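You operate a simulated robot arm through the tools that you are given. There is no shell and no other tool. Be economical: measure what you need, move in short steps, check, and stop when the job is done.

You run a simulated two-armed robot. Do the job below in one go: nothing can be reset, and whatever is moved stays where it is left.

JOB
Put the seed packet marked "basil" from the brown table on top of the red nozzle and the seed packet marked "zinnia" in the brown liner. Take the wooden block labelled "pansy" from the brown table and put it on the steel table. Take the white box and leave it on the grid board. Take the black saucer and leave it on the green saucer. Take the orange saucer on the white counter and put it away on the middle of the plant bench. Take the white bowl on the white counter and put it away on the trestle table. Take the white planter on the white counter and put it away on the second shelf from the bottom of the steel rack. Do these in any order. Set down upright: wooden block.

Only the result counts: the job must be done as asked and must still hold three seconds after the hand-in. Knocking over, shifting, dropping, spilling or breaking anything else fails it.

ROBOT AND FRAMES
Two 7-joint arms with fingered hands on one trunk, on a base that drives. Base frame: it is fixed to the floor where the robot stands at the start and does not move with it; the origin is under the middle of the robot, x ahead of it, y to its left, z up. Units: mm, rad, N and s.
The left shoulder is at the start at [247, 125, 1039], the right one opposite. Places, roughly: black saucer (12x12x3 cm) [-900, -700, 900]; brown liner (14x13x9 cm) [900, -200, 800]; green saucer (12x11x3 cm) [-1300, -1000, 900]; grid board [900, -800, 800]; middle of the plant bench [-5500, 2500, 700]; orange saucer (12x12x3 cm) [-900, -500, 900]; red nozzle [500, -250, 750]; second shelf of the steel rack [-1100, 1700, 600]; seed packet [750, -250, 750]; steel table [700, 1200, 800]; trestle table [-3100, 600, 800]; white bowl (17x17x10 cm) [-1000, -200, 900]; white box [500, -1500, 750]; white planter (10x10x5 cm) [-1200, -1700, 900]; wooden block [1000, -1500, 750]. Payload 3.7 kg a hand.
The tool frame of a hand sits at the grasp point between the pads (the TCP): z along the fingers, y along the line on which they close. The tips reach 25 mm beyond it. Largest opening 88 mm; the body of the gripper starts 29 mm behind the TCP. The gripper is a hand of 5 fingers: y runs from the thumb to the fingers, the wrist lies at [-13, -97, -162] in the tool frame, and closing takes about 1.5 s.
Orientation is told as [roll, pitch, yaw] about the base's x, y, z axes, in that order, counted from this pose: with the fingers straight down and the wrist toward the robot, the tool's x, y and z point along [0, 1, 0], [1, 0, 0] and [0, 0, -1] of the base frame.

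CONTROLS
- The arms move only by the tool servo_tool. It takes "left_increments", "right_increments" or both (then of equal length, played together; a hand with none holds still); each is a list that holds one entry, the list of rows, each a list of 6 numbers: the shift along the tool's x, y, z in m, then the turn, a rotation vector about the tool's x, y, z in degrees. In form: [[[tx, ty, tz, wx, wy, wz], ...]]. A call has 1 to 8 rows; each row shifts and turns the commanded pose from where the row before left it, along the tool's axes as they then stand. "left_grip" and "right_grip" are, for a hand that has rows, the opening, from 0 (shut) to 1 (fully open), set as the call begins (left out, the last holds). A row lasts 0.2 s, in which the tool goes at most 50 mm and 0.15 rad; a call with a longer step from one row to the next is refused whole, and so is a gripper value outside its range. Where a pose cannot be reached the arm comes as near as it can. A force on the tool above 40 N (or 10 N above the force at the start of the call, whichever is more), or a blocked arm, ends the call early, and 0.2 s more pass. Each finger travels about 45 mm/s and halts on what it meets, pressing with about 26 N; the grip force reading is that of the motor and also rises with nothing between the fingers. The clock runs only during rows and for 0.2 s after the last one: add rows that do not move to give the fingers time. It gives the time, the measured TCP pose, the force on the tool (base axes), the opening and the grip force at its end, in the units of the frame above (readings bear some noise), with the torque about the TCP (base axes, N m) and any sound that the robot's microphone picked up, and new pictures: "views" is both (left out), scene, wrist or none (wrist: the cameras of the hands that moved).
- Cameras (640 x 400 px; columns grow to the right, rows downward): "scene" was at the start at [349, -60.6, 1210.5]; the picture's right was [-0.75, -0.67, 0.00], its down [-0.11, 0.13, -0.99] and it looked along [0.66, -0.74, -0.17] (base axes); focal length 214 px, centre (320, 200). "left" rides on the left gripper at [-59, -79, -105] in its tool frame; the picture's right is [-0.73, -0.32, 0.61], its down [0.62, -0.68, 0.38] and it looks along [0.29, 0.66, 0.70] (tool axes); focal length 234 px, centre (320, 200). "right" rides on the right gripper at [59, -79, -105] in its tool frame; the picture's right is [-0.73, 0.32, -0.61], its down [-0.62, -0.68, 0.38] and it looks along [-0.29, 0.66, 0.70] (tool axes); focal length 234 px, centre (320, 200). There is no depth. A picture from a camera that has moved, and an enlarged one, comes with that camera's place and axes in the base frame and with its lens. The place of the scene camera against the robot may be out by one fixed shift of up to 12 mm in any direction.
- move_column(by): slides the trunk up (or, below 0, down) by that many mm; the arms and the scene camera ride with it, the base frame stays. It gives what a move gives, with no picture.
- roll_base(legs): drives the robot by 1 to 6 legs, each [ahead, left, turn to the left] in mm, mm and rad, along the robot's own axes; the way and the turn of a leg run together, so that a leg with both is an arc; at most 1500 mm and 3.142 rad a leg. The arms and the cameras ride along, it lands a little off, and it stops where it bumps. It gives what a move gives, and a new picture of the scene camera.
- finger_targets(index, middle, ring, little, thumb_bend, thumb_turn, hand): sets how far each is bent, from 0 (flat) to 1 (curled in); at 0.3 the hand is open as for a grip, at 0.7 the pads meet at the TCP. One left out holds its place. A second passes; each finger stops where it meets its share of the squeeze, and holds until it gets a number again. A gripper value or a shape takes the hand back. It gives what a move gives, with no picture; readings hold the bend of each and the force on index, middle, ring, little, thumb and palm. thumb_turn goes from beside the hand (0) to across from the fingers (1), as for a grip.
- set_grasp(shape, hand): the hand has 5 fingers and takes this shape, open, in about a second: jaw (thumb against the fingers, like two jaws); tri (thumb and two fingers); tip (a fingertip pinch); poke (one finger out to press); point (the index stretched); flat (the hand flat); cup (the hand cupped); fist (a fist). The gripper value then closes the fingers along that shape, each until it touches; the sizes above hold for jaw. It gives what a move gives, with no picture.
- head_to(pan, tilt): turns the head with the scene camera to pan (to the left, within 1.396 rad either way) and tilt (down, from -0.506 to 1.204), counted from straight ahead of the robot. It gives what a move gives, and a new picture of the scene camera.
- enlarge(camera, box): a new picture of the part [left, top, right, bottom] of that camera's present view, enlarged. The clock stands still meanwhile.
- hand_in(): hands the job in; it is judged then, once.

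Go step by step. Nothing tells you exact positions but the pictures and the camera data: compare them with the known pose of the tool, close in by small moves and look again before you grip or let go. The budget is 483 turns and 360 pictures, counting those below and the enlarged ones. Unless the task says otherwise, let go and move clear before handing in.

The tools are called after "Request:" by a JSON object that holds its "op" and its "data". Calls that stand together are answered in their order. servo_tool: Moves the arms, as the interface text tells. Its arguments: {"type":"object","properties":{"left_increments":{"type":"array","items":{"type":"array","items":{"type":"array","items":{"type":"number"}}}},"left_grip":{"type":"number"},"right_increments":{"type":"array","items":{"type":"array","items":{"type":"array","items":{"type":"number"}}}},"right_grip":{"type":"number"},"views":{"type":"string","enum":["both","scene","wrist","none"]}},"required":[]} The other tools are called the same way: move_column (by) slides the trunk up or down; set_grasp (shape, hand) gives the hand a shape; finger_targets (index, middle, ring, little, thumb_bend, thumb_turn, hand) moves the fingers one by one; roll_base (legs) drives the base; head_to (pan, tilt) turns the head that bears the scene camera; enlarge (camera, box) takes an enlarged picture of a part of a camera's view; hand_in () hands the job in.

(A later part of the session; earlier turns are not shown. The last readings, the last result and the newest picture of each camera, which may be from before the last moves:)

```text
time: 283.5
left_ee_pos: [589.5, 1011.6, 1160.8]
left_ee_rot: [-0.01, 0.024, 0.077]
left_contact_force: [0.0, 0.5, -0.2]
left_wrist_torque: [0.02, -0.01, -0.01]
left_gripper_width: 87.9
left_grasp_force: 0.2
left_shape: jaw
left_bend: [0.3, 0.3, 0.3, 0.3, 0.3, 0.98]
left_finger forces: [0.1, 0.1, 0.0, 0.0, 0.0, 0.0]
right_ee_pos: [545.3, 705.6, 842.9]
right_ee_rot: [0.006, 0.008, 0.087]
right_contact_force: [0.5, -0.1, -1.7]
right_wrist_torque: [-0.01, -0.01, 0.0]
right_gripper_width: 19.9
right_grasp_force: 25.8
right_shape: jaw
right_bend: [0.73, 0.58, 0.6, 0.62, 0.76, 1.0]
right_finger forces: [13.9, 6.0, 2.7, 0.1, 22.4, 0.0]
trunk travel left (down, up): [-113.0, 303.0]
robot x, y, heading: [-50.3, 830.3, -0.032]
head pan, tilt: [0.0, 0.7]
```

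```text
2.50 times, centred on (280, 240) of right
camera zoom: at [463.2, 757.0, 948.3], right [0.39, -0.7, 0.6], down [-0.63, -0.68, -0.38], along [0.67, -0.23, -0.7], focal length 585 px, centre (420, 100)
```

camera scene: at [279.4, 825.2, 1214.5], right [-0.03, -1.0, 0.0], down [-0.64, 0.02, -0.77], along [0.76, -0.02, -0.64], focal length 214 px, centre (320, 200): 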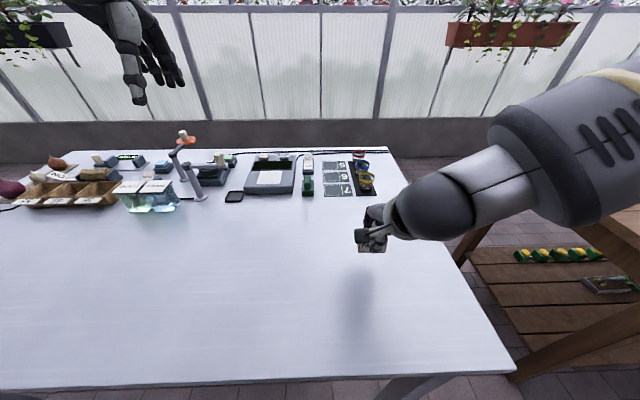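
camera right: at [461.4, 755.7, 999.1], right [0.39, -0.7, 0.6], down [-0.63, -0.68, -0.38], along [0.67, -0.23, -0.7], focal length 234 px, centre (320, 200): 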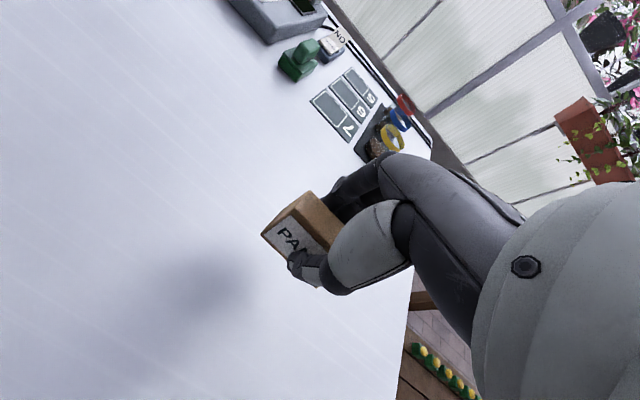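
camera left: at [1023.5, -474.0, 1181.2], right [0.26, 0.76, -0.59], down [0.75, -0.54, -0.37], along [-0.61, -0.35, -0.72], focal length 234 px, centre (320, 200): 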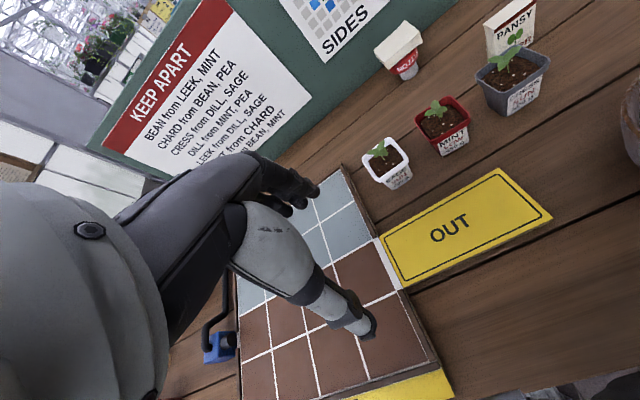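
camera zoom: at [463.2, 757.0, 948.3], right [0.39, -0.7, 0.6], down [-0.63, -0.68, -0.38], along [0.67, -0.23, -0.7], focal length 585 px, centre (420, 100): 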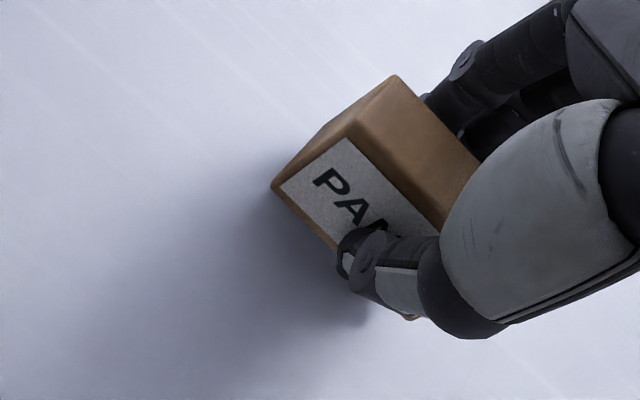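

Request:
{"op": "servo_tool", "data": {"right_increments": [[[0, 0, 0.003, 0, 0, 0], [0, 0, 0.003, 0, 0, 0], [0, 0, 0.003, 0, 0, 0], [0, 0, 0, 0, 0, 0]]], "views": "none"}}

Request:
{"op": "servo_tool", "data": {"right_increments": [[[0, 0, 0.003, 0, 0, 0], [0, 0, 0, 0, 0, 0]]], "views": "none"}}

```text
time: 284.5
left_ee_pos: [590.6, 1013.1, 1160.2]
left_ee_rot: [-0.009, 0.027, 0.074]
left_contact_force: [-0.6, -1.0, 0.7]
left_wrist_torque: [0.03, 0.04, 0.0]
left_gripper_width: 87.7
left_grasp_force: 0.0
left_shape: jaw
left_bend: [0.3, 0.3, 0.3, 0.3, 0.3, 0.98]
left_finger forces: [0.0, 0.0, 0.0, 0.0, 0.0, 0.0]
right_ee_pos: [545.0, 707.6, 833.8]
right_ee_rot: [0.006, 0.008, 0.086]
right_contact_force: [-0.1, -0.3, -0.3]
right_wrist_torque: [-0.03, 0.03, -0.01]
right_gripper_width: 19.7
right_grasp_force: 26.0
right_shape: jaw
right_bend: [0.73, 0.58, 0.6, 0.62, 0.76, 1.0]
right_finger forces: [13.9, 5.9, 2.7, 0.0, 22.5, 0.1]
trunk travel left (down, up): [-113.0, 303.0]
robot x, y, heading: [-48.8, 830.9, -0.036]
head pan, tilt: [0.0, 0.7]
```

```text
time: 285.1
left_ee_pos: [589.9, 1011.8, 1161.4]
left_ee_rot: [-0.012, 0.024, 0.075]
left_contact_force: [1.2, -0.4, -0.6]
left_wrist_torque: [0.01, 0.0, 0.0]
left_gripper_width: 87.7
left_grasp_force: 0.1
left_shape: jaw
left_bend: [0.3, 0.3, 0.3, 0.3, 0.3, 0.98]
left_finger forces: [0.0, 0.0, 0.0, 0.0, 0.0, 0.0]
right_ee_pos: [544.3, 707.7, 832.0]
right_ee_rot: [0.006, 0.005, 0.088]
right_contact_force: [-0.6, 0.0, 8.3]
right_wrist_torque: [0.02, -0.11, 0.02]
right_gripper_width: 19.7
right_grasp_force: 26.2
right_shape: jaw
right_bend: [0.73, 0.58, 0.6, 0.62, 0.76, 1.0]
right_finger forces: [14.3, 7.3, 2.9, 0.0, 24.2, 0.1]
trunk travel left (down, up): [-113.0, 303.0]
robot x, y, heading: [-51.3, 825.1, -0.034]
head pan, tilt: [0.0, 0.7]
```

Contact with the table. Releasing and lifting away.

Request:
{"op": "servo_tool", "data": {"right_increments": [[[0, 0, -0.0015, 0, 0, 0], [0, 0, 0, 0, 0, 0], [0, 0, 0, 0, 0, 0], [0, 0, 0, 0, 0, 0], [0, 0, 0, 0, 0, 0], [0, 0, 0, 0, 0, 0], [0, 0, 0, 0, 0, 0]]], "right_grip": 1, "views": "none"}}

Request:
{"op": "servo_tool", "data": {"right_increments": [[[0, 0, -0.02, 0, 0, 0], [0, 0, -0.04, 0, 0, 0], [0, 0, -0.04, 0, 0, 0], [0, 0, -0.045, 0, 0, 0], [0, 0, -0.045, 0, 0, 0], [0, 0, -0.045, 0, 0, 0], [0, 0, -0.045, 0, 0, 0]]], "views": "scene"}}

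Request:
{"op": "enlarge", "data": {"camera": "scene", "box": [320, 210, 440, 310]}}

```text
time: 286.7
left_ee_pos: [588.7, 1011.5, 1160.5]
left_ee_rot: [-0.011, 0.025, 0.077]
left_contact_force: [0.6, 1.0, -0.5]
left_wrist_torque: [0.0, -0.02, -0.01]
left_gripper_width: 87.9
left_grasp_force: 0.1
left_shape: jaw
left_bend: [0.3, 0.3, 0.3, 0.3, 0.3, 0.98]
left_finger forces: [0.1, 0.1, 0.1, 0.1, 0.0, 0.0]
right_ee_pos: [544.7, 705.9, 831.9]
right_ee_rot: [0.006, 0.007, 0.088]
right_contact_force: [-0.8, -0.3, -0.1]
right_wrist_torque: [0.03, 0.0, 0.01]
right_gripper_width: 87.6
right_grasp_force: 0.0
right_shape: jaw
right_bend: [0.3, 0.3, 0.3, 0.3, 0.3, 0.98]
right_finger forces: [0.1, 0.1, 0.1, 0.0, 0.1, 0.0]
trunk travel left (down, up): [-113.0, 303.0]
robot x, y, heading: [-54.2, 828.7, -0.029]
head pan, tilt: [0.0, 0.7]
```

```text
time: 288.3
left_ee_pos: [588.8, 1011.6, 1161.2]
left_ee_rot: [-0.011, 0.026, 0.075]
left_contact_force: [0.0, 0.7, 0.0]
left_wrist_torque: [0.06, -0.01, -0.01]
left_gripper_width: 87.9
left_grasp_force: 0.1
left_shape: jaw
left_bend: [0.3, 0.3, 0.3, 0.3, 0.3, 0.98]
left_finger forces: [0.0, 0.1, 0.0, 0.0, 0.0, 0.0]
right_ee_pos: [544.6, 707.5, 1114.6]
right_ee_rot: [0.003, 0.009, 0.088]
right_contact_force: [-0.1, 0.0, 0.5]
right_wrist_torque: [0.01, -0.04, -0.02]
right_gripper_width: 87.9
right_grasp_force: 0.1
right_shape: jaw
right_bend: [0.3, 0.3, 0.3, 0.3, 0.3, 0.98]
right_finger forces: [0.0, 0.0, 0.0, 0.1, 0.1, 0.0]
trunk travel left (down, up): [-113.0, 303.0]
robot x, y, heading: [-48.4, 828.6, -0.034]
head pan, tilt: [0.0, 0.7]
camera scene: at [279.1, 825.2, 1214.6], right [-0.03, -1.0, 0.0], down [-0.64, 0.02, -0.77], along [0.77, -0.02, -0.64], focal length 214 px, centre (320, 200)
```

scene: 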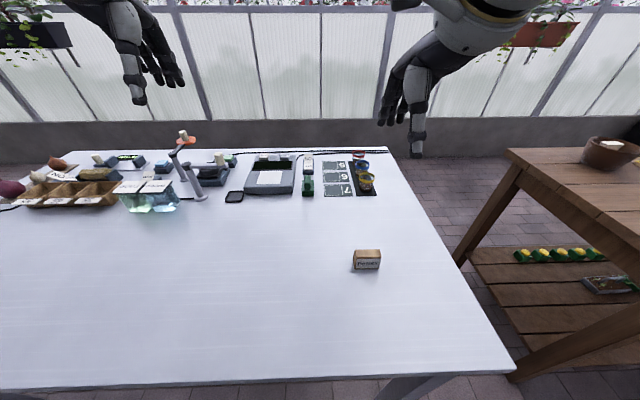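

```text
4.00 times, centred on (380, 260) of scene
camera zoom: at [279.1, 825.2, 1214.6], right [-0.03, -1.0, 0.0], down [-0.64, 0.02, -0.77], along [0.77, -0.02, -0.64], focal length 858 px, centre (80, -40)
```

zoom: 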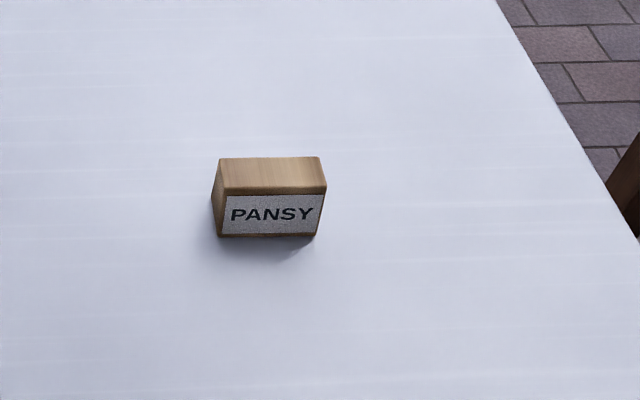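

Pansy block stands upright on the steel table. Now to the white box: back off, then slide down the corridor.

Request:
{"op": "roll_base", "data": {"legs": [[-220, 0, 0.034], [0, -1150, 0], [0, -1150, 0]]}}

Request:
{"op": "head_to", "data": {"pan": -0.1, "tilt": 0.6}}

```text
time: 309.9
left_ee_pos: [379.7, -1241.2, 1161.1]
left_ee_rot: [-0.01, 0.025, 0.129]
left_contact_force: [0.5, -0.4, -0.2]
left_wrist_torque: [0.02, 0.0, 0.06]
left_gripper_width: 87.8
left_grasp_force: 0.0
left_shape: jaw
left_bend: [0.3, 0.3, 0.3, 0.3, 0.3, 0.98]
left_finger forces: [0.0, 0.0, 0.0, 0.1, 0.0, 0.0]
right_ee_pos: [352.5, -1548.6, 1113.5]
right_ee_rot: [0.006, 0.007, 0.141]
right_contact_force: [-0.3, 0.1, 0.0]
right_wrist_torque: [0.0, 0.02, 0.02]
right_gripper_width: 87.8
right_grasp_force: 0.1
right_shape: jaw
right_bend: [0.3, 0.3, 0.3, 0.3, 0.3, 0.98]
right_finger forces: [0.0, 0.1, 0.0, 0.1, 0.0, 0.0]
trunk travel left (down, up): [-113.0, 303.0]
robot x, y, heading: [-250.5, -1460.1, 0.026]
head pan, tilt: [0.0, 0.7]
camera scene: at [80.5, -1443.7, 1214.2], right [0.02, -1.0, 0.0], down [-0.64, -0.01, -0.76], along [0.76, 0.02, -0.64], focal length 214 px, centre (320, 200)
```

scene: 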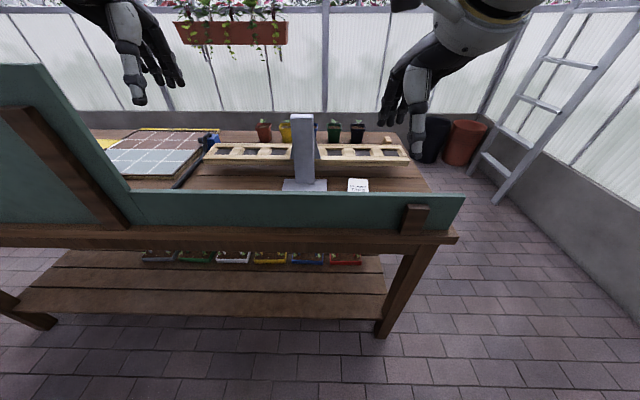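

```text
time: 310.5
left_ee_pos: [379.6, -1241.6, 1160.8]
left_ee_rot: [-0.01, 0.026, 0.126]
left_contact_force: [-0.2, 0.3, -0.2]
left_wrist_torque: [-0.02, -0.01, -0.01]
left_gripper_width: 87.8
left_grasp_force: 0.1
left_shape: jaw
left_bend: [0.3, 0.3, 0.3, 0.3, 0.3, 0.98]
left_finger forces: [0.1, 0.1, 0.1, 0.1, 0.1, 0.0]
right_ee_pos: [351.9, -1548.3, 1112.1]
right_ee_rot: [0.005, 0.009, 0.14]
right_contact_force: [-0.1, -0.2, 0.4]
right_wrist_torque: [0.01, -0.01, 0.0]
right_gripper_width: 87.8
right_grasp_force: 0.1
right_shape: jaw
right_bend: [0.3, 0.3, 0.3, 0.3, 0.3, 0.98]
right_finger forces: [0.1, 0.0, 0.0, 0.0, 0.1, 0.0]
trunk travel left (down, up): [-113.0, 303.0]
robot x, y, heading: [-248.9, -1458.3, 0.021]
head pan, tilt: [-0.099, 0.6]
camera scene: at [83.7, -1452.2, 1222.8], right [-0.08, -1.0, 0.0], down [-0.56, 0.04, -0.82], along [0.82, -0.06, -0.57], focal length 214 px, centre (320, 200)
```

scene: 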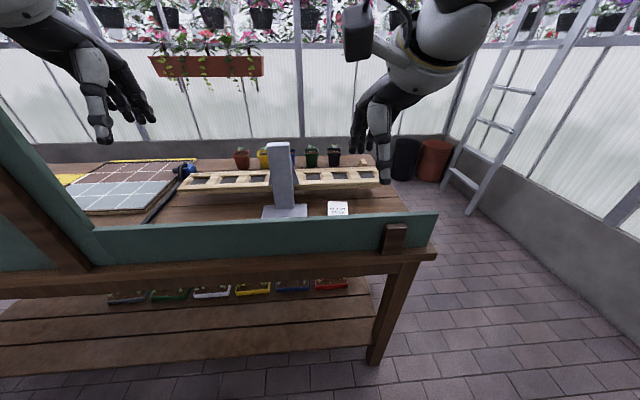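

Request:
{"op": "enlarge", "data": {"camera": "scene", "box": [250, 160, 410, 280]}}

```text
3.33 times, centred on (330, 220) of scene
camera zoom: at [83.7, -1452.2, 1222.8], right [-0.08, -1.0, 0.0], down [-0.56, 0.04, -0.82], along [0.82, -0.06, -0.57], focal length 715 px, centre (287, 133)
```

zoom: 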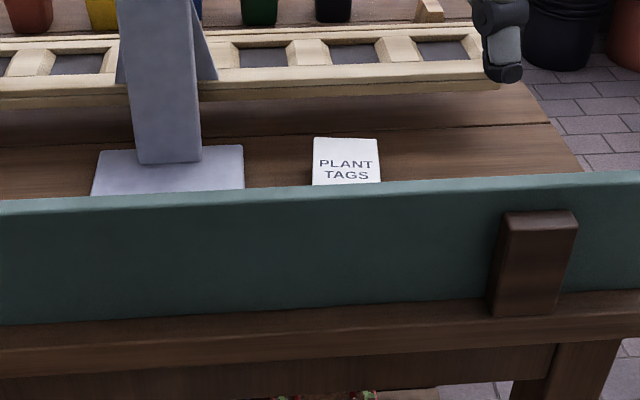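

The box's width (about 65 mm) lies along y, so I'll turn the right hand 82° (palm facing left), then advance.

Request:
{"op": "servo_tool", "data": {"right_increments": [[[0, 0, 0, 0, 0, -8.2], [0, 0, 0, 0, 0, -8.2], [0, 0, 0, 0, 0, -8.2], [0, 0, 0, 0, 0, -8.2], [0, 0, 0, 0, 0, -8.2], [0, 0, 0, 0, 0, -8.2], [0, 0, 0, 0, 0, -8.2]]], "views": "none"}}

Request:
{"op": "servo_tool", "data": {"right_increments": [[[0, 0, 0, 0, 0, -8.2], [0, 0, 0, 0, 0, -8.2], [0, 0, 0, 0, 0, -8.0]]], "views": "none"}}

Request:
{"op": "roll_base", "data": {"legs": [[200, 0, 0]]}}

Request:
{"op": "enlarge", "data": {"camera": "right", "box": [0, 0, 640, 400]}}

```text
time: 312.1
left_ee_pos: [381.4, -1241.4, 1159.0]
left_ee_rot: [-0.01, 0.029, 0.129]
left_contact_force: [0.6, 0.7, -1.0]
left_wrist_torque: [0.0, -0.01, 0.03]
left_gripper_width: 87.6
left_grasp_force: 0.0
left_shape: jaw
left_bend: [0.3, 0.3, 0.3, 0.3, 0.3, 0.98]
left_finger forces: [0.0, 0.1, 0.0, 0.0, 0.0, 0.0]
right_ee_pos: [352.5, -1547.9, 1112.7]
right_ee_rot: [0.01, 0.002, 1.143]
right_contact_force: [-0.9, -0.6, 0.6]
right_wrist_torque: [0.02, -0.01, -0.03]
right_gripper_width: 87.6
right_grasp_force: 0.0
right_shape: jaw
right_bend: [0.3, 0.3, 0.3, 0.3, 0.3, 0.98]
right_finger forces: [0.0, 0.1, 0.1, 0.0, 0.1, 0.0]
trunk travel left (down, up): [-113.0, 303.0]
robot x, y, heading: [-252.4, -1458.2, 0.021]
head pan, tilt: [-0.099, 0.6]
```

```text
time: 312.9
left_ee_pos: [380.8, -1240.4, 1160.2]
left_ee_rot: [-0.011, 0.026, 0.13]
left_contact_force: [0.1, -0.1, -0.8]
left_wrist_torque: [-0.03, -0.01, 0.01]
left_gripper_width: 87.9
left_grasp_force: 0.0
left_shape: jaw
left_bend: [0.3, 0.3, 0.3, 0.3, 0.3, 0.98]
left_finger forces: [0.1, 0.0, 0.0, 0.0, 0.1, 0.1]
right_ee_pos: [352.9, -1548.0, 1112.7]
right_ee_rot: [0.008, -0.003, 1.57]
right_contact_force: [-0.6, -0.9, 0.5]
right_wrist_torque: [0.03, -0.02, -0.02]
right_gripper_width: 87.6
right_grasp_force: 0.0
right_shape: jaw
right_bend: [0.3, 0.3, 0.3, 0.3, 0.3, 0.98]
right_finger forces: [0.0, 0.1, 0.0, 0.0, 0.0, 0.1]
trunk travel left (down, up): [-113.0, 303.0]
robot x, y, heading: [-249.6, -1460.9, 0.022]
head pan, tilt: [-0.099, 0.6]
```

```text
time: 314.5
left_ee_pos: [569.6, -1233.5, 1159.5]
left_ee_rot: [-0.01, 0.027, 0.132]
left_contact_force: [0.7, 0.6, 0.9]
left_wrist_torque: [0.02, 0.02, -0.03]
left_gripper_width: 87.8
left_grasp_force: 0.1
left_shape: jaw
left_bend: [0.3, 0.3, 0.3, 0.3, 0.3, 0.98]
left_finger forces: [0.0, 0.0, 0.1, 0.0, 0.0, 0.0]
right_ee_pos: [544.6, -1541.5, 1114.0]
right_ee_rot: [0.009, -0.003, 1.574]
right_contact_force: [0.2, -0.8, -0.3]
right_wrist_torque: [-0.01, 0.02, -0.01]
right_gripper_width: 87.9
right_grasp_force: 0.1
right_shape: jaw
right_bend: [0.3, 0.3, 0.3, 0.3, 0.3, 0.98]
right_finger forces: [0.0, 0.0, 0.0, 0.1, 0.0, 0.1]
trunk travel left (down, up): [-113.0, 303.0]
robot x, y, heading: [-57.0, -1450.4, 0.026]
head pan, tilt: [-0.099, 0.6]
camera scene: at [276.3, -1446.1, 1222.8], right [-0.07, -1.0, 0.0], down [-0.56, 0.04, -0.82], along [0.82, -0.06, -0.57], focal length 214 px, centre (320, 200)
```

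scene: 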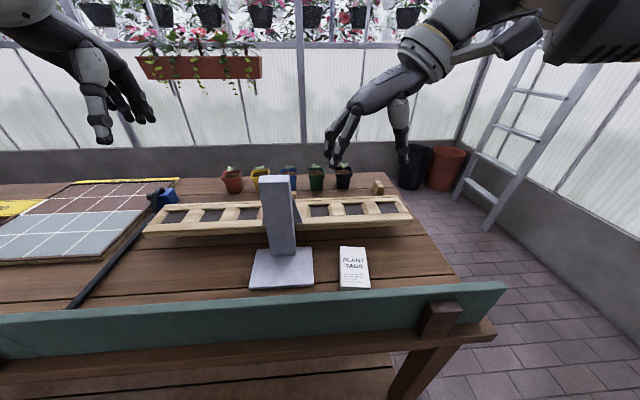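

```text
1.00 times, centred on (320, 200) of right (not enlarged: the box is as wide or as high as the picture)
camera zoom: at [487.8, -1621.1, 1218.8], right [0.73, 0.32, 0.6], down [0.62, -0.68, -0.39], along [0.28, 0.66, -0.7], focal length 234 px, centre (320, 200)
```

zoom: 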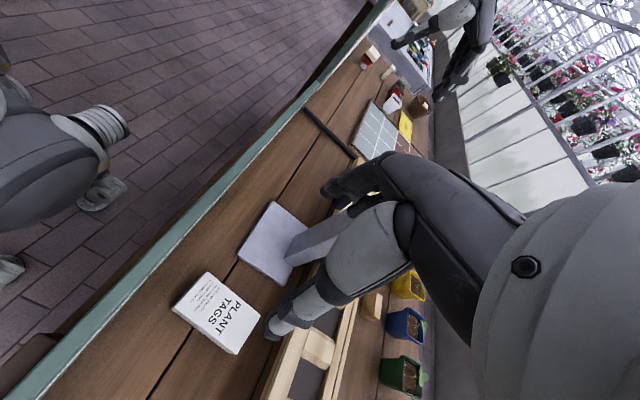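

Request:
{"op": "servo_tool", "data": {"right_increments": [[[-0.03, -0.0125, 0, 0, 0, 0], [0, 0, 0.04, 0, 0, 7.5], [0, 0, 0.045, 0, 0, 0], [0, 0, 0.045, 0, 0, 0], [0, 0, 0.045, 0, 0, 0], [0, 0, 0.02, 0, 0, 0]]], "views": "both"}}

```text
time: 315.9
left_ee_pos: [570.3, -1233.1, 1159.8]
left_ee_rot: [-0.01, 0.026, 0.132]
left_contact_force: [-0.4, 0.8, -1.8]
left_wrist_torque: [0.03, 0.04, 0.04]
left_gripper_width: 87.8
left_grasp_force: 0.0
left_shape: jaw
left_bend: [0.3, 0.3, 0.3, 0.3, 0.3, 0.98]
left_finger forces: [0.0, 0.0, 0.1, 0.1, 0.1, 0.0]
right_ee_pos: [573.0, -1550.7, 919.5]
right_ee_rot: [0.009, -0.004, 1.441]
right_contact_force: [-0.3, -0.5, -0.1]
right_wrist_torque: [-0.02, -0.01, 0.03]
right_gripper_width: 87.6
right_grasp_force: 0.1
right_shape: jaw
right_bend: [0.3, 0.3, 0.3, 0.3, 0.3, 0.98]
right_finger forces: [0.1, 0.1, 0.0, 0.1, 0.1, 0.1]
trunk travel left (down, up): [-113.0, 303.0]
robot x, y, heading: [-57.5, -1455.5, 0.028]
head pan, tilt: [-0.099, 0.6]
camera scene: at [276.1, -1446.1, 1222.8], right [-0.07, -1.0, 0.0], down [-0.56, 0.04, -0.82], along [0.82, -0.06, -0.57], focal length 214 px, centre (320, 200)
camera right: at [505.6, -1623.2, 1023.7], right [0.77, 0.22, 0.6], down [0.53, -0.75, -0.39], along [0.37, 0.62, -0.7], focal length 234 px, centre (320, 200)
```

scene: 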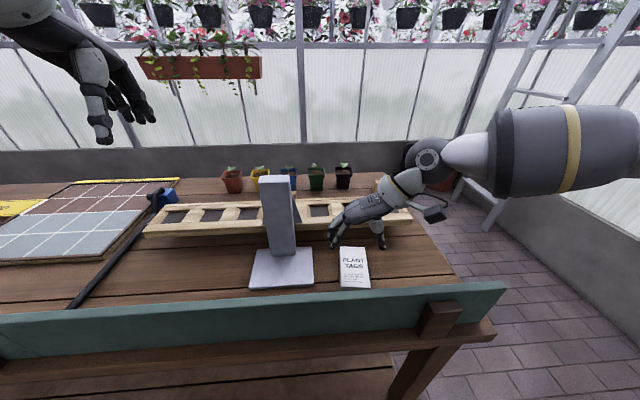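
right: 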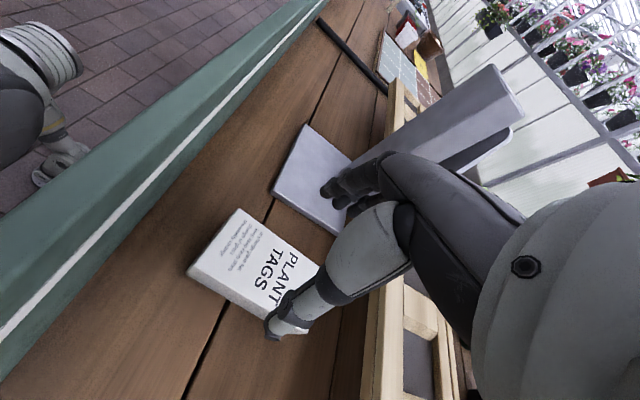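

Request:
{"op": "servo_tool", "data": {"right_increments": [[[-0.002, -0.002, 0.03, 0, 0, 0], [0, 0, 0.03, 0, 0, 0], [0, 0, 0.02, 0, 0, 0], [0, 0, 0.007, 0, 0, 0]]], "views": "both"}}

Request:
{"op": "enlarge", "data": {"camera": "scene", "box": [240, 150, 460, 310]}}

```text
time: 316.9
left_ee_pos: [571.0, -1234.0, 1160.4]
left_ee_rot: [-0.01, 0.025, 0.131]
left_contact_force: [-0.2, 0.8, 0.6]
left_wrist_torque: [0.0, -0.01, -0.01]
left_gripper_width: 87.9
left_grasp_force: 0.0
left_shape: jaw
left_bend: [0.3, 0.3, 0.3, 0.3, 0.3, 0.98]
left_finger forces: [0.1, 0.0, 0.0, 0.1, 0.1, 0.1]
right_ee_pos: [574.2, -1553.4, 831.8]
right_ee_rot: [0.009, -0.001, 1.441]
right_contact_force: [0.5, 0.7, 0.2]
right_wrist_torque: [0.03, -0.02, 0.0]
right_gripper_width: 87.7
right_grasp_force: 0.1
right_shape: jaw
right_bend: [0.3, 0.3, 0.3, 0.3, 0.3, 0.98]
right_finger forces: [0.1, 0.0, 0.1, 0.0, 0.1, 0.0]
trunk travel left (down, up): [-113.0, 303.0]
robot x, y, heading: [-57.9, -1453.1, 0.024]
head pan, tilt: [-0.099, 0.6]
camera scene: at [275.9, -1446.1, 1222.9], right [-0.07, -1.0, 0.0], down [-0.56, 0.04, -0.83], along [0.82, -0.06, -0.56], focal length 214 px, centre (320, 200)
camera right: at [507.4, -1625.3, 936.2], right [0.77, 0.22, 0.6], down [0.53, -0.75, -0.39], along [0.37, 0.62, -0.7], focal length 234 px, centre (320, 200)
```

scene: 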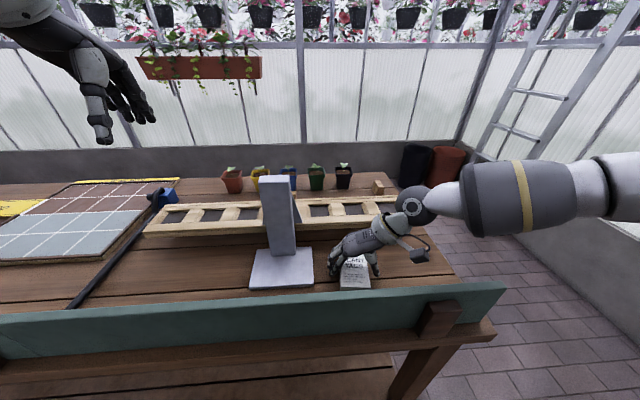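
right: 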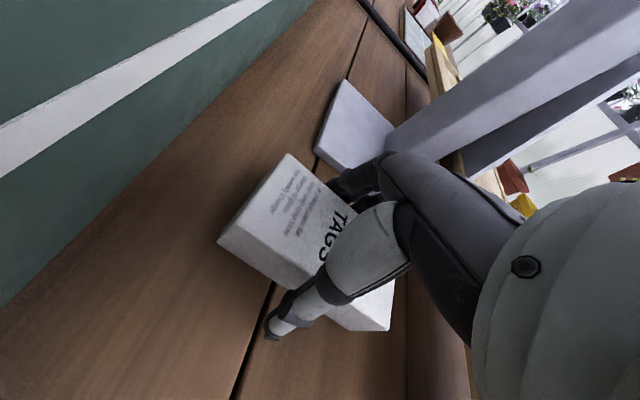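

```text
2.50 times, centred on (350, 230) of scene
camera zoom: at [275.9, -1446.1, 1222.9], right [-0.07, -1.0, 0.0], down [-0.56, 0.04, -0.83], along [0.82, -0.06, -0.56], focal length 536 px, centre (245, 125)
```

zoom: 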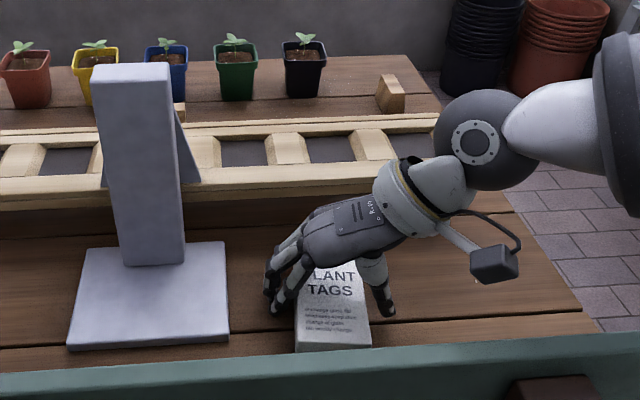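

Request:
{"op": "servo_tool", "data": {"right_increments": [[[0, 0, 0, 0, 0, 0], [0, 0, 0, 0, 0, 0], [0, 0, 0, 0, 0, 0], [0, 0, 0, 0, 0, 0], [0, 0, 0, 0, 0, 0], [0, 0, 0, 0, 0, 0]]], "right_grip": 0, "views": "none"}}

Request:
{"op": "servo_tool", "data": {"right_increments": [[[0, 0, -0.015, 0, 0, 0], [0, 0, -0.03, 0, 0, 0], [0, 0, -0.04, 0, 0, 0], [0, 0, -0.04, 0, 0, 0], [0, 0, -0.04, 0, 0, 0], [0, 0, -0.045, 0, 0, 0], [0, 0, -0.045, 0, 0, 0]]], "views": "both"}}

```text
time: 318.3
left_ee_pos: [571.0, -1232.4, 1159.8]
left_ee_rot: [-0.01, 0.026, 0.132]
left_contact_force: [-0.6, 0.5, -0.3]
left_wrist_torque: [0.05, 0.02, 0.0]
left_gripper_width: 87.7
left_grasp_force: 0.0
left_shape: jaw
left_bend: [0.3, 0.3, 0.3, 0.3, 0.3, 0.98]
left_finger forces: [0.0, 0.1, 0.1, 0.1, 0.1, 0.0]
right_ee_pos: [575.7, -1553.5, 831.7]
right_ee_rot: [0.009, -0.002, 1.442]
right_contact_force: [-0.1, 1.2, 1.1]
right_wrist_torque: [-0.02, -0.01, 0.05]
right_gripper_width: 54.1
right_grasp_force: 26.3
right_shape: jaw
right_bend: [0.74, 0.42, 0.39, 0.42, 0.61, 0.99]
right_finger forces: [12.6, 6.9, 3.0, 1.6, 23.9, 0.0]
trunk travel left (down, up): [-113.0, 303.0]
robot x, y, heading: [-56.9, -1454.4, 0.032]
head pan, tilt: [-0.099, 0.6]
```

```text
time: 319.9
left_ee_pos: [570.6, -1232.9, 1160.7]
left_ee_rot: [-0.011, 0.025, 0.132]
left_contact_force: [0.8, 0.6, 0.0]
left_wrist_torque: [-0.05, -0.01, 0.04]
left_gripper_width: 88.3
left_grasp_force: 0.1
left_shape: jaw
left_bend: [0.3, 0.3, 0.3, 0.3, 0.3, 0.98]
left_finger forces: [0.1, 0.1, 0.1, 0.0, 0.0, 0.0]
right_ee_pos: [577.1, -1553.8, 1090.1]
right_ee_rot: [0.009, -0.001, 1.44]
right_contact_force: [-0.1, -0.2, -2.0]
right_wrist_torque: [0.01, -0.01, -0.02]
right_gripper_width: 54.0
right_grasp_force: 26.4
right_shape: jaw
right_bend: [0.29, 0.42, 0.39, 0.42, 0.61, 0.98]
right_finger forces: [12.7, 6.8, 3.1, 1.5, 24.0, 0.1]
trunk travel left (down, up): [-113.0, 303.0]
robot x, y, heading: [-61.4, -1452.8, 0.028]
head pan, tilt: [-0.099, 0.6]
camera scene: at [275.2, -1446.0, 1223.1], right [-0.07, -1.0, 0.0], down [-0.56, 0.04, -0.83], along [0.82, -0.06, -0.56], focal length 214 px, centre (320, 200)
camera right: at [510.2, -1625.9, 1194.6], right [0.77, 0.23, 0.6], down [0.53, -0.75, -0.39], along [0.37, 0.62, -0.7], focal length 234 px, centre (320, 200)
```

scene: 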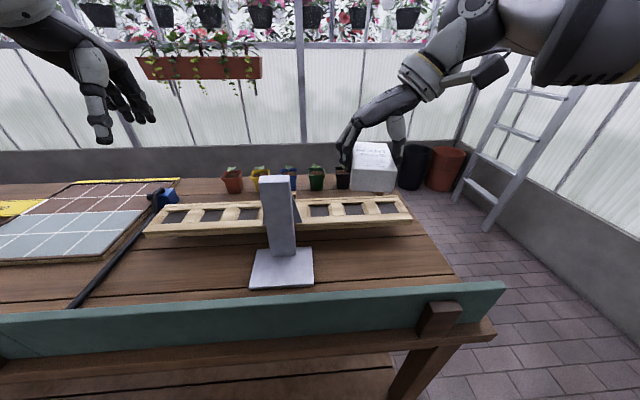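
right: 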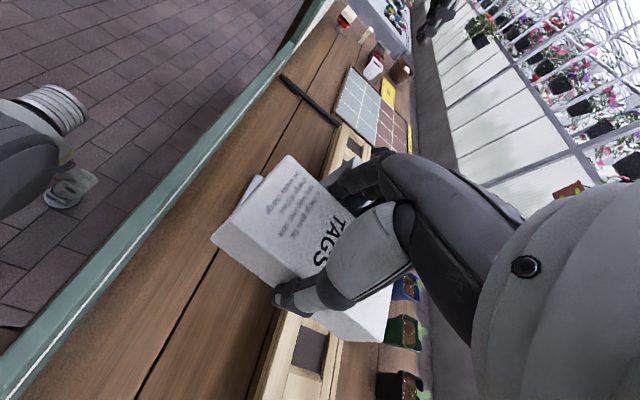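

Box held. Before moving toward the tall board's end, I'll raise and pull back the left hand.

Request:
{"op": "servo_tool", "data": {"left_increments": [[[0, -0.03, -0.03, 0, 0, 0], [0, -0.03, -0.03, 0, 0, 0], [0, -0.03, -0.03, 0, 0, 0], [0, -0.03, -0.03, 0, 0, 0], [0, -0.03, -0.03, 0, 0, 0]]], "views": "none"}}

Request:
{"op": "head_to", "data": {"pan": 0.5, "tilt": 0.6}}

```text
time: 321.1
left_ee_pos: [450.1, -1248.7, 1282.8]
left_ee_rot: [-0.013, 0.027, 0.131]
left_contact_force: [-0.2, -0.1, 0.5]
left_wrist_torque: [-0.04, -0.03, 0.0]
left_gripper_width: 87.8
left_grasp_force: 0.0
left_shape: jaw
left_bend: [0.3, 0.3, 0.3, 0.3, 0.3, 0.98]
left_finger forces: [0.0, 0.0, 0.0, 0.0, 0.0, 0.1]
left hand out of reach, approached as far as the arm can: row 5
right_ee_pos: [579.3, -1554.4, 1087.3]
right_ee_rot: [0.01, -0.003, 1.44]
right_contact_force: [0.2, 1.1, -1.9]
right_wrist_torque: [0.04, 0.03, 0.0]
right_gripper_width: 54.0
right_grasp_force: 25.9
right_shape: jaw
right_bend: [0.29, 0.42, 0.39, 0.42, 0.61, 0.98]
right_finger forces: [12.7, 6.7, 3.0, 1.4, 24.0, 0.1]
trunk travel left (down, up): [-113.0, 303.0]
robot x, y, heading: [-56.9, -1457.9, 0.031]
head pan, tilt: [-0.099, 0.6]
```

```text
time: 322.1
left_ee_pos: [449.6, -1248.7, 1283.1]
left_ee_rot: [-0.012, 0.025, 0.132]
left_contact_force: [-0.3, -0.4, -0.7]
left_wrist_torque: [-0.02, -0.01, 0.03]
left_gripper_width: 87.9
left_grasp_force: 0.2
left_shape: jaw
left_bend: [0.3, 0.3, 0.3, 0.3, 0.3, 0.98]
left_finger forces: [0.1, 0.1, 0.0, 0.0, 0.0, 0.1]
right_ee_pos: [578.8, -1555.3, 1089.3]
right_ee_rot: [0.008, -0.002, 1.441]
right_contact_force: [-0.3, 0.4, -1.2]
right_wrist_torque: [-0.01, 0.01, 0.02]
right_gripper_width: 54.2
right_grasp_force: 26.1
right_shape: jaw
right_bend: [0.29, 0.42, 0.39, 0.42, 0.61, 0.98]
right_finger forces: [12.6, 6.8, 2.9, 1.5, 24.0, 0.0]
trunk travel left (down, up): [-113.0, 303.0]
robot x, y, heading: [-61.1, -1454.6, 0.028]
head pan, tilt: [0.499, 0.6]
camera scene: at [264.4, -1395.4, 1222.8], right [0.5, -0.87, 0.0], down [-0.49, -0.28, -0.83], along [0.71, 0.41, -0.56], focal length 214 px, centre (320, 200)
```

scene: 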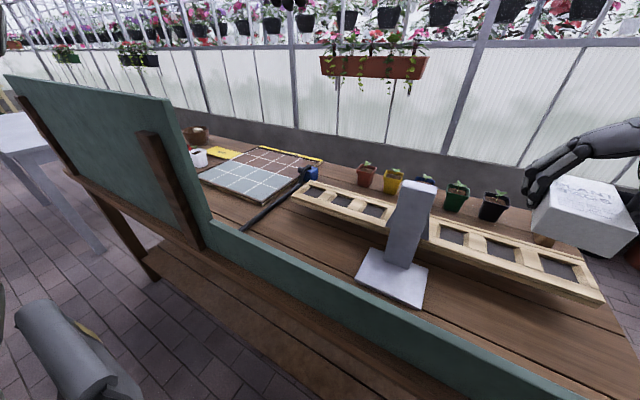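

Request:
{"op": "servo_tool", "data": {"right_increments": [[[0, 0, -0.03, 0, 0, 0], [0, 0, -0.03, 0, 0, 0], [0, 0, -0.02, 0, 0, 0]]], "views": "none"}}

Request:
{"op": "roll_base", "data": {"legs": [[-80, 0, -0.028], [0, 420, 0]]}}

```text
time: 322.9
left_ee_pos: [449.5, -1247.0, 1283.6]
left_ee_rot: [-0.012, 0.025, 0.129]
left_contact_force: [-0.3, -0.6, 0.5]
left_wrist_torque: [0.0, -0.01, -0.01]
left_gripper_width: 87.8
left_grasp_force: 0.0
left_shape: jaw
left_bend: [0.3, 0.3, 0.3, 0.3, 0.3, 0.98]
left_finger forces: [0.0, 0.1, 0.0, 0.0, 0.0, 0.1]
right_ee_pos: [578.7, -1554.1, 1168.7]
right_ee_rot: [0.009, -0.001, 1.442]
right_contact_force: [-0.4, -0.2, -0.6]
right_wrist_torque: [0.01, 0.02, 0.04]
right_gripper_width: 54.0
right_grasp_force: 26.4
right_shape: jaw
right_bend: [0.29, 0.42, 0.39, 0.42, 0.61, 0.98]
right_finger forces: [12.7, 6.8, 3.0, 1.5, 24.0, 0.1]
trunk travel left (down, up): [-113.0, 303.0]
robot x, y, heading: [-57.9, -1455.1, 0.026]
head pan, tilt: [0.499, 0.6]
```

```text
time: 327.8
left_ee_pos: [374.4, -846.9, 1282.3]
left_ee_rot: [-0.014, 0.024, 0.101]
left_contact_force: [0.0, 0.3, 0.3]
left_wrist_torque: [-0.03, 0.0, 0.04]
left_gripper_width: 87.6
left_grasp_force: 0.1
left_shape: jaw
left_bend: [0.3, 0.3, 0.3, 0.3, 0.3, 0.98]
left_finger forces: [0.0, 0.1, 0.0, 0.1, 0.0, 0.1]
right_ee_pos: [493.9, -1157.5, 1167.2]
right_ee_rot: [0.008, -0.002, 1.411]
right_contact_force: [-0.4, -0.5, -1.0]
right_wrist_torque: [-0.02, 0.0, 0.01]
right_gripper_width: 54.2
right_grasp_force: 26.1
right_shape: jaw
right_bend: [0.29, 0.42, 0.39, 0.42, 0.61, 0.98]
right_finger forces: [12.7, 6.9, 3.0, 1.4, 24.0, 0.0]
trunk travel left (down, up): [-113.0, 303.0]
robot x, y, heading: [-135.6, -1041.0, -0.007]
head pan, tilt: [0.499, 0.6]
camera scene: at [184.4, -989.1, 1222.8], right [0.48, -0.88, 0.0], down [-0.5, -0.27, -0.82], along [0.73, 0.39, -0.57], focal length 214 px, centre (320, 200)
```

scene: 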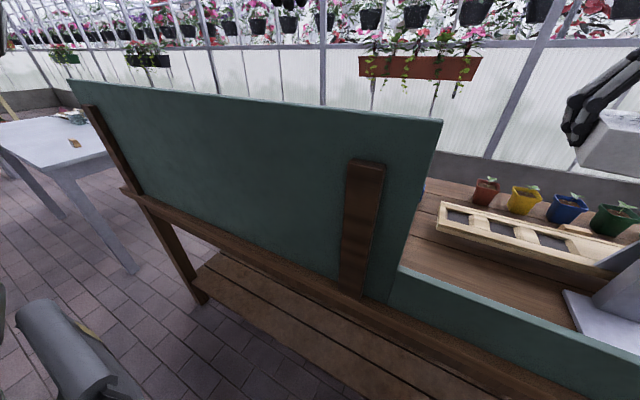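

Request:
{"op": "roll_base", "data": {"legs": [[160, 0, 0.007]]}}

Request:
{"op": "head_to", "data": {"pan": 0.1, "tilt": 0.7}}

```text
time: 329.2
left_ee_pos: [531.3, -843.0, 1283.4]
left_ee_rot: [-0.011, 0.024, 0.109]
left_contact_force: [-0.6, -0.2, 0.4]
left_wrist_torque: [0.03, 0.04, -0.01]
left_gripper_width: 87.7
left_grasp_force: 0.0
left_shape: jaw
left_bend: [0.3, 0.3, 0.3, 0.3, 0.3, 0.98]
left_finger forces: [0.1, 0.0, 0.1, 0.0, 0.1, 0.1]
right_ee_pos: [654.4, -1151.8, 1167.4]
right_ee_rot: [0.008, -0.002, 1.422]
right_contact_force: [-0.2, 0.7, -2.0]
right_wrist_torque: [0.01, 0.02, -0.01]
right_gripper_width: 53.8
right_grasp_force: 25.5
right_shape: jaw
right_bend: [0.29, 0.42, 0.39, 0.42, 0.61, 0.98]
right_finger forces: [12.7, 6.8, 3.0, 1.5, 24.0, 0.1]
trunk travel left (down, up): [-113.0, 303.0]
robot x, y, heading: [21.6, -1037.6, -0.001]
head pan, tilt: [0.499, 0.6]
camera scene: at [342.4, -986.2, 1222.9], right [0.48, -0.88, 0.0], down [-0.49, -0.27, -0.82], along [0.72, 0.4, -0.57], focal length 214 px, centre (320, 200)
```

scene: 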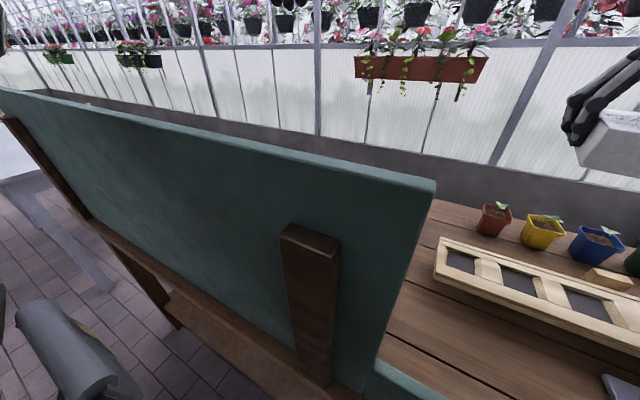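

```text
time: 330.1
left_ee_pos: [530.0, -843.2, 1283.4]
left_ee_rot: [-0.012, 0.025, 0.108]
left_contact_force: [0.3, 0.6, 0.9]
left_wrist_torque: [0.01, -0.02, 0.02]
left_gripper_width: 87.9
left_grasp_force: 0.1
left_shape: jaw
left_bend: [0.3, 0.3, 0.3, 0.3, 0.3, 0.98]
left_finger forces: [0.1, 0.0, 0.0, 0.0, 0.0, 0.1]
right_ee_pos: [653.7, -1150.6, 1166.7]
right_ee_rot: [0.009, -0.001, 1.422]
right_contact_force: [1.1, -0.5, -0.9]
right_wrist_torque: [0.01, 0.02, 0.02]
right_gripper_width: 54.1
right_grasp_force: 26.4
right_shape: jaw
right_bend: [0.29, 0.42, 0.39, 0.42, 0.61, 0.98]
right_finger forces: [12.8, 6.7, 3.0, 1.4, 24.0, 0.0]
trunk travel left (down, up): [-113.0, 303.0]
robot x, y, heading: [15.7, -1040.6, 0.009]
head pan, tilt: [0.099, 0.7]
camera scene: at [349.2, -1020.0, 1214.2], right [0.11, -0.99, 0.0], down [-0.64, -0.07, -0.77], along [0.76, 0.08, -0.64], focal length 214 px, centre (320, 200)
```

scene: 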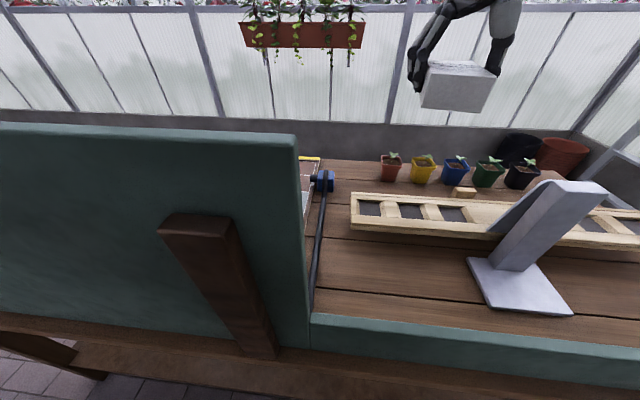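

The tall board hides the grid from here, so I'll go back around to the wall side with the box and place it there.

Request:
{"op": "roll_base", "data": {"legs": [[-60, 0, 0], [0, -1290, 0], [760, 0, 0], [0, 0, 3.13], [-880, 0, 0], [0, -1480, 0]]}}

```text
time: 370.4
left_ee_pos: [1026.1, -1022.2, 1282.6]
left_ee_rot: [-0.011, 0.023, -2.999]
left_contact_force: [0.3, 0.1, -0.1]
left_wrist_torque: [0.04, -0.02, -0.02]
left_gripper_width: 87.8
left_grasp_force: 0.1
left_shape: jaw
left_bend: [0.3, 0.3, 0.3, 0.3, 0.3, 0.98]
left_finger forces: [0.1, 0.0, 0.0, 0.0, 0.0, 0.1]
right_ee_pos: [892.4, -716.5, 1166.9]
right_ee_rot: [0.008, -0.003, -1.686]
right_contact_force: [0.2, 0.2, -0.6]
right_wrist_torque: [0.0, 0.02, 0.04]
right_gripper_width: 54.1
right_grasp_force: 26.2
right_shape: jaw
right_bend: [0.29, 0.42, 0.39, 0.42, 0.61, 0.98]
right_finger forces: [12.8, 6.8, 3.0, 1.4, 24.0, 0.1]
trunk travel left (down, up): [-113.0, 303.0]
robot x, y, heading: [1535.1, -808.0, -3.102]
head pan, tilt: [0.099, 0.7]
camera scene: at [1199.4, -820.2, 1214.2], right [-0.14, 0.99, 0.0], down [0.64, 0.09, -0.76], along [-0.76, -0.11, -0.64], focal length 214 px, centre (320, 200)
```

scene: 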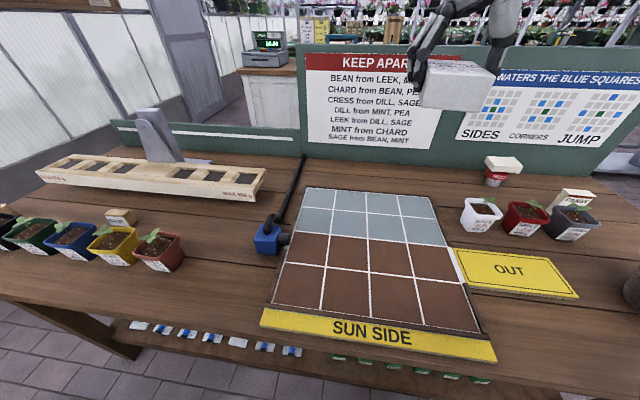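

I'm right over the grid. Lowering the box to its middle.

Request:
{"op": "servo_tool", "data": {"right_increments": [[[0.003, 0.025, 0.03, 0, 0, 0], [0, 0, 0.045, 0, 0, 0], [0, 0, 0.045, 0, 0, 0], [0, 0, 0.045, 0, 0, 0], [0, 0, 0.045, 0, 0, 0], [0, 0, 0.045, 0, 0, 0], [0, 0, 0.035, 0, 0, 0]]], "views": "wrist"}}

```text
time: 371.9
left_ee_pos: [1024.2, -1020.5, 1282.5]
left_ee_rot: [-0.012, 0.028, -2.999]
left_contact_force: [0.9, -0.5, -1.0]
left_wrist_torque: [0.04, -0.02, 0.02]
left_gripper_width: 88.0
left_grasp_force: 0.2
left_shape: jaw
left_bend: [0.3, 0.3, 0.3, 0.3, 0.3, 0.98]
left_finger forces: [0.0, 0.1, 0.1, 0.0, 0.1, 0.1]
right_ee_pos: [894.8, -741.8, 876.1]
right_ee_rot: [0.01, -0.002, -1.687]
right_contact_force: [-0.4, -0.4, -1.3]
right_wrist_torque: [0.01, 0.04, 0.02]
right_gripper_width: 53.9
right_grasp_force: 26.0
right_shape: jaw
right_bend: [0.29, 0.42, 0.39, 0.42, 0.61, 0.98]
right_finger forces: [12.8, 6.7, 3.0, 1.5, 24.0, 0.0]
trunk travel left (down, up): [-113.0, 303.0]
robot x, y, heading: [1531.6, -812.7, -3.101]
head pan, tilt: [0.099, 0.7]
camera right: at [961.1, -670.9, 981.1], right [-0.76, -0.23, 0.6], down [-0.54, 0.75, -0.39], along [-0.36, -0.62, -0.7], focal length 234 px, centre (320, 200)
```

right: 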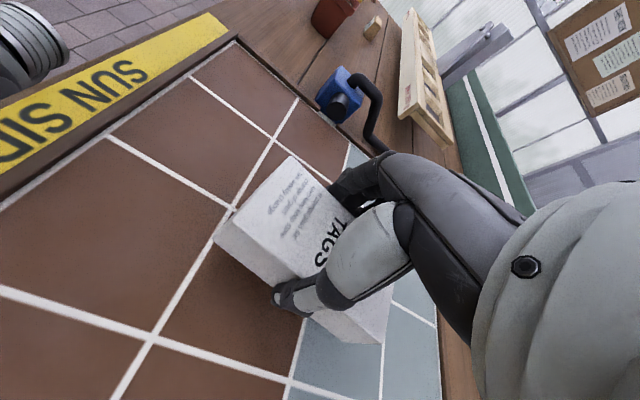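

Request:
{"op": "servo_tool", "data": {"right_increments": [[[0, 0, 0.012, 0, 0, 0], [0, 0, 0.008, 0, 0, 0], [0, 0, 0.004, 0, 0, 0], [0, 0, 0.003, 0, 0, 0], [0, 0, 0, 0, 0, 0]]], "views": "none"}}

Request:
{"op": "servo_tool", "data": {"right_increments": [[[0, 0, 0.003, 0, 0, 0], [0, 0, 0.003, 0, 0, 0], [0, 0, 0, 0, 0, 0]]], "views": "none"}}

```text
time: 373.1
left_ee_pos: [1026.4, -1019.7, 1283.3]
left_ee_rot: [-0.011, 0.024, -2.998]
left_contact_force: [0.5, -1.6, -0.1]
left_wrist_torque: [-0.01, -0.01, -0.01]
left_gripper_width: 87.7
left_grasp_force: 0.0
left_shape: jaw
left_bend: [0.3, 0.3, 0.3, 0.3, 0.3, 0.98]
left_finger forces: [0.0, 0.0, 0.0, 0.0, 0.1, 0.0]
right_ee_pos: [895.3, -742.8, 851.6]
right_ee_rot: [0.009, -0.001, -1.688]
right_contact_force: [-0.1, -0.2, -1.1]
right_wrist_torque: [-0.03, -0.01, -0.01]
right_gripper_width: 53.9
right_grasp_force: 25.8
right_shape: jaw
right_bend: [0.29, 0.42, 0.39, 0.42, 0.61, 0.98]
right_finger forces: [12.8, 6.7, 3.0, 1.5, 24.0, 0.1]
trunk travel left (down, up): [-113.0, 303.0]
robot x, y, heading: [1528.4, -806.0, -3.104]
head pan, tilt: [0.099, 0.7]
```

```text
time: 373.9
left_ee_pos: [1025.4, -1021.6, 1282.7]
left_ee_rot: [-0.012, 0.025, -3.0]
left_contact_force: [0.2, -0.2, -0.3]
left_wrist_torque: [0.01, 0.01, 0.01]
left_gripper_width: 87.8
left_grasp_force: 0.0
left_shape: jaw
left_bend: [0.3, 0.3, 0.3, 0.3, 0.3, 0.98]
left_finger forces: [0.0, 0.1, 0.0, 0.0, 0.0, 0.0]
right_ee_pos: [894.9, -742.7, 845.3]
right_ee_rot: [0.009, -0.003, -1.687]
right_contact_force: [0.3, 0.2, -1.2]
right_wrist_torque: [-0.04, -0.01, 0.02]
right_gripper_width: 53.8
right_grasp_force: 25.9
right_shape: jaw
right_bend: [0.29, 0.42, 0.39, 0.42, 0.61, 0.98]
right_finger forces: [12.9, 6.7, 3.0, 1.5, 23.9, 0.0]
trunk travel left (down, up): [-113.0, 303.0]
robot x, y, heading: [1534.2, -807.1, -3.099]
head pan, tilt: [0.099, 0.7]
```

Request:
{"op": "servo_tool", "data": {"right_increments": [[[0, 0, 0.002, 0, 0, 0], [0, 0, 0.002, 0, 0, 0], [0, 0, 0, 0, 0, 0]]], "views": "none"}}

Request:
{"op": "servo_tool", "data": {"right_increments": [[[0, 0, 0.002, 0, 0, 0], [0, 0, 0.001, 0, 0, 0], [0, 0, 0, 0, 0, 0]]], "views": "none"}}

```text
time: 374.8
left_ee_pos: [1026.1, -1021.1, 1284.5]
left_ee_rot: [-0.013, 0.022, -2.999]
left_contact_force: [-0.7, -0.1, -0.4]
left_wrist_torque: [0.01, -0.03, -0.02]
left_gripper_width: 87.9
left_grasp_force: 0.1
left_shape: jaw
left_bend: [0.3, 0.3, 0.3, 0.3, 0.3, 0.98]
left_finger forces: [0.1, 0.0, 0.0, 0.0, 0.0, 0.1]
right_ee_pos: [895.8, -742.4, 843.1]
right_ee_rot: [0.004, -0.004, -1.687]
right_contact_force: [0.2, 1.6, 15.0]
right_wrist_torque: [0.13, 0.05, 0.05]
right_gripper_width: 53.3
right_grasp_force: 26.2
right_shape: jaw
right_bend: [0.74, 0.42, 0.39, 0.42, 0.61, 0.98]
right_finger forces: [13.0, 7.3, 3.3, 1.6, 26.0, 0.0]
trunk travel left (down, up): [-113.0, 303.0]
robot x, y, heading: [1533.0, -806.1, -3.099]
head pan, tilt: [0.099, 0.7]
```

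```text
time: 375.6
left_ee_pos: [1029.5, -1020.7, 1286.0]
left_ee_rot: [-0.011, 0.022, -3.0]
left_contact_force: [-0.2, -0.5, 0.4]
left_wrist_torque: [0.02, -0.01, 0.01]
left_gripper_width: 87.9
left_grasp_force: 0.0
left_shape: jaw
left_bend: [0.3, 0.3, 0.3, 0.3, 0.3, 0.98]
left_finger forces: [0.0, 0.1, 0.0, 0.0, 0.0, 0.0]
right_ee_pos: [895.1, -743.7, 841.2]
right_ee_rot: [0.003, -0.007, -1.689]
right_contact_force: [-0.9, 0.9, 29.9]
right_wrist_torque: [0.16, 0.08, 0.01]
right_gripper_width: 53.0
right_grasp_force: 26.1
right_shape: jaw
right_bend: [0.74, 0.42, 0.4, 0.42, 0.61, 0.98]
right_finger forces: [13.4, 7.9, 3.4, 1.7, 27.0, 0.0]
trunk travel left (down, up): [-113.0, 303.0]
robot x, y, heading: [1527.4, -805.0, -3.101]
head pan, tilt: [0.099, 0.7]
```

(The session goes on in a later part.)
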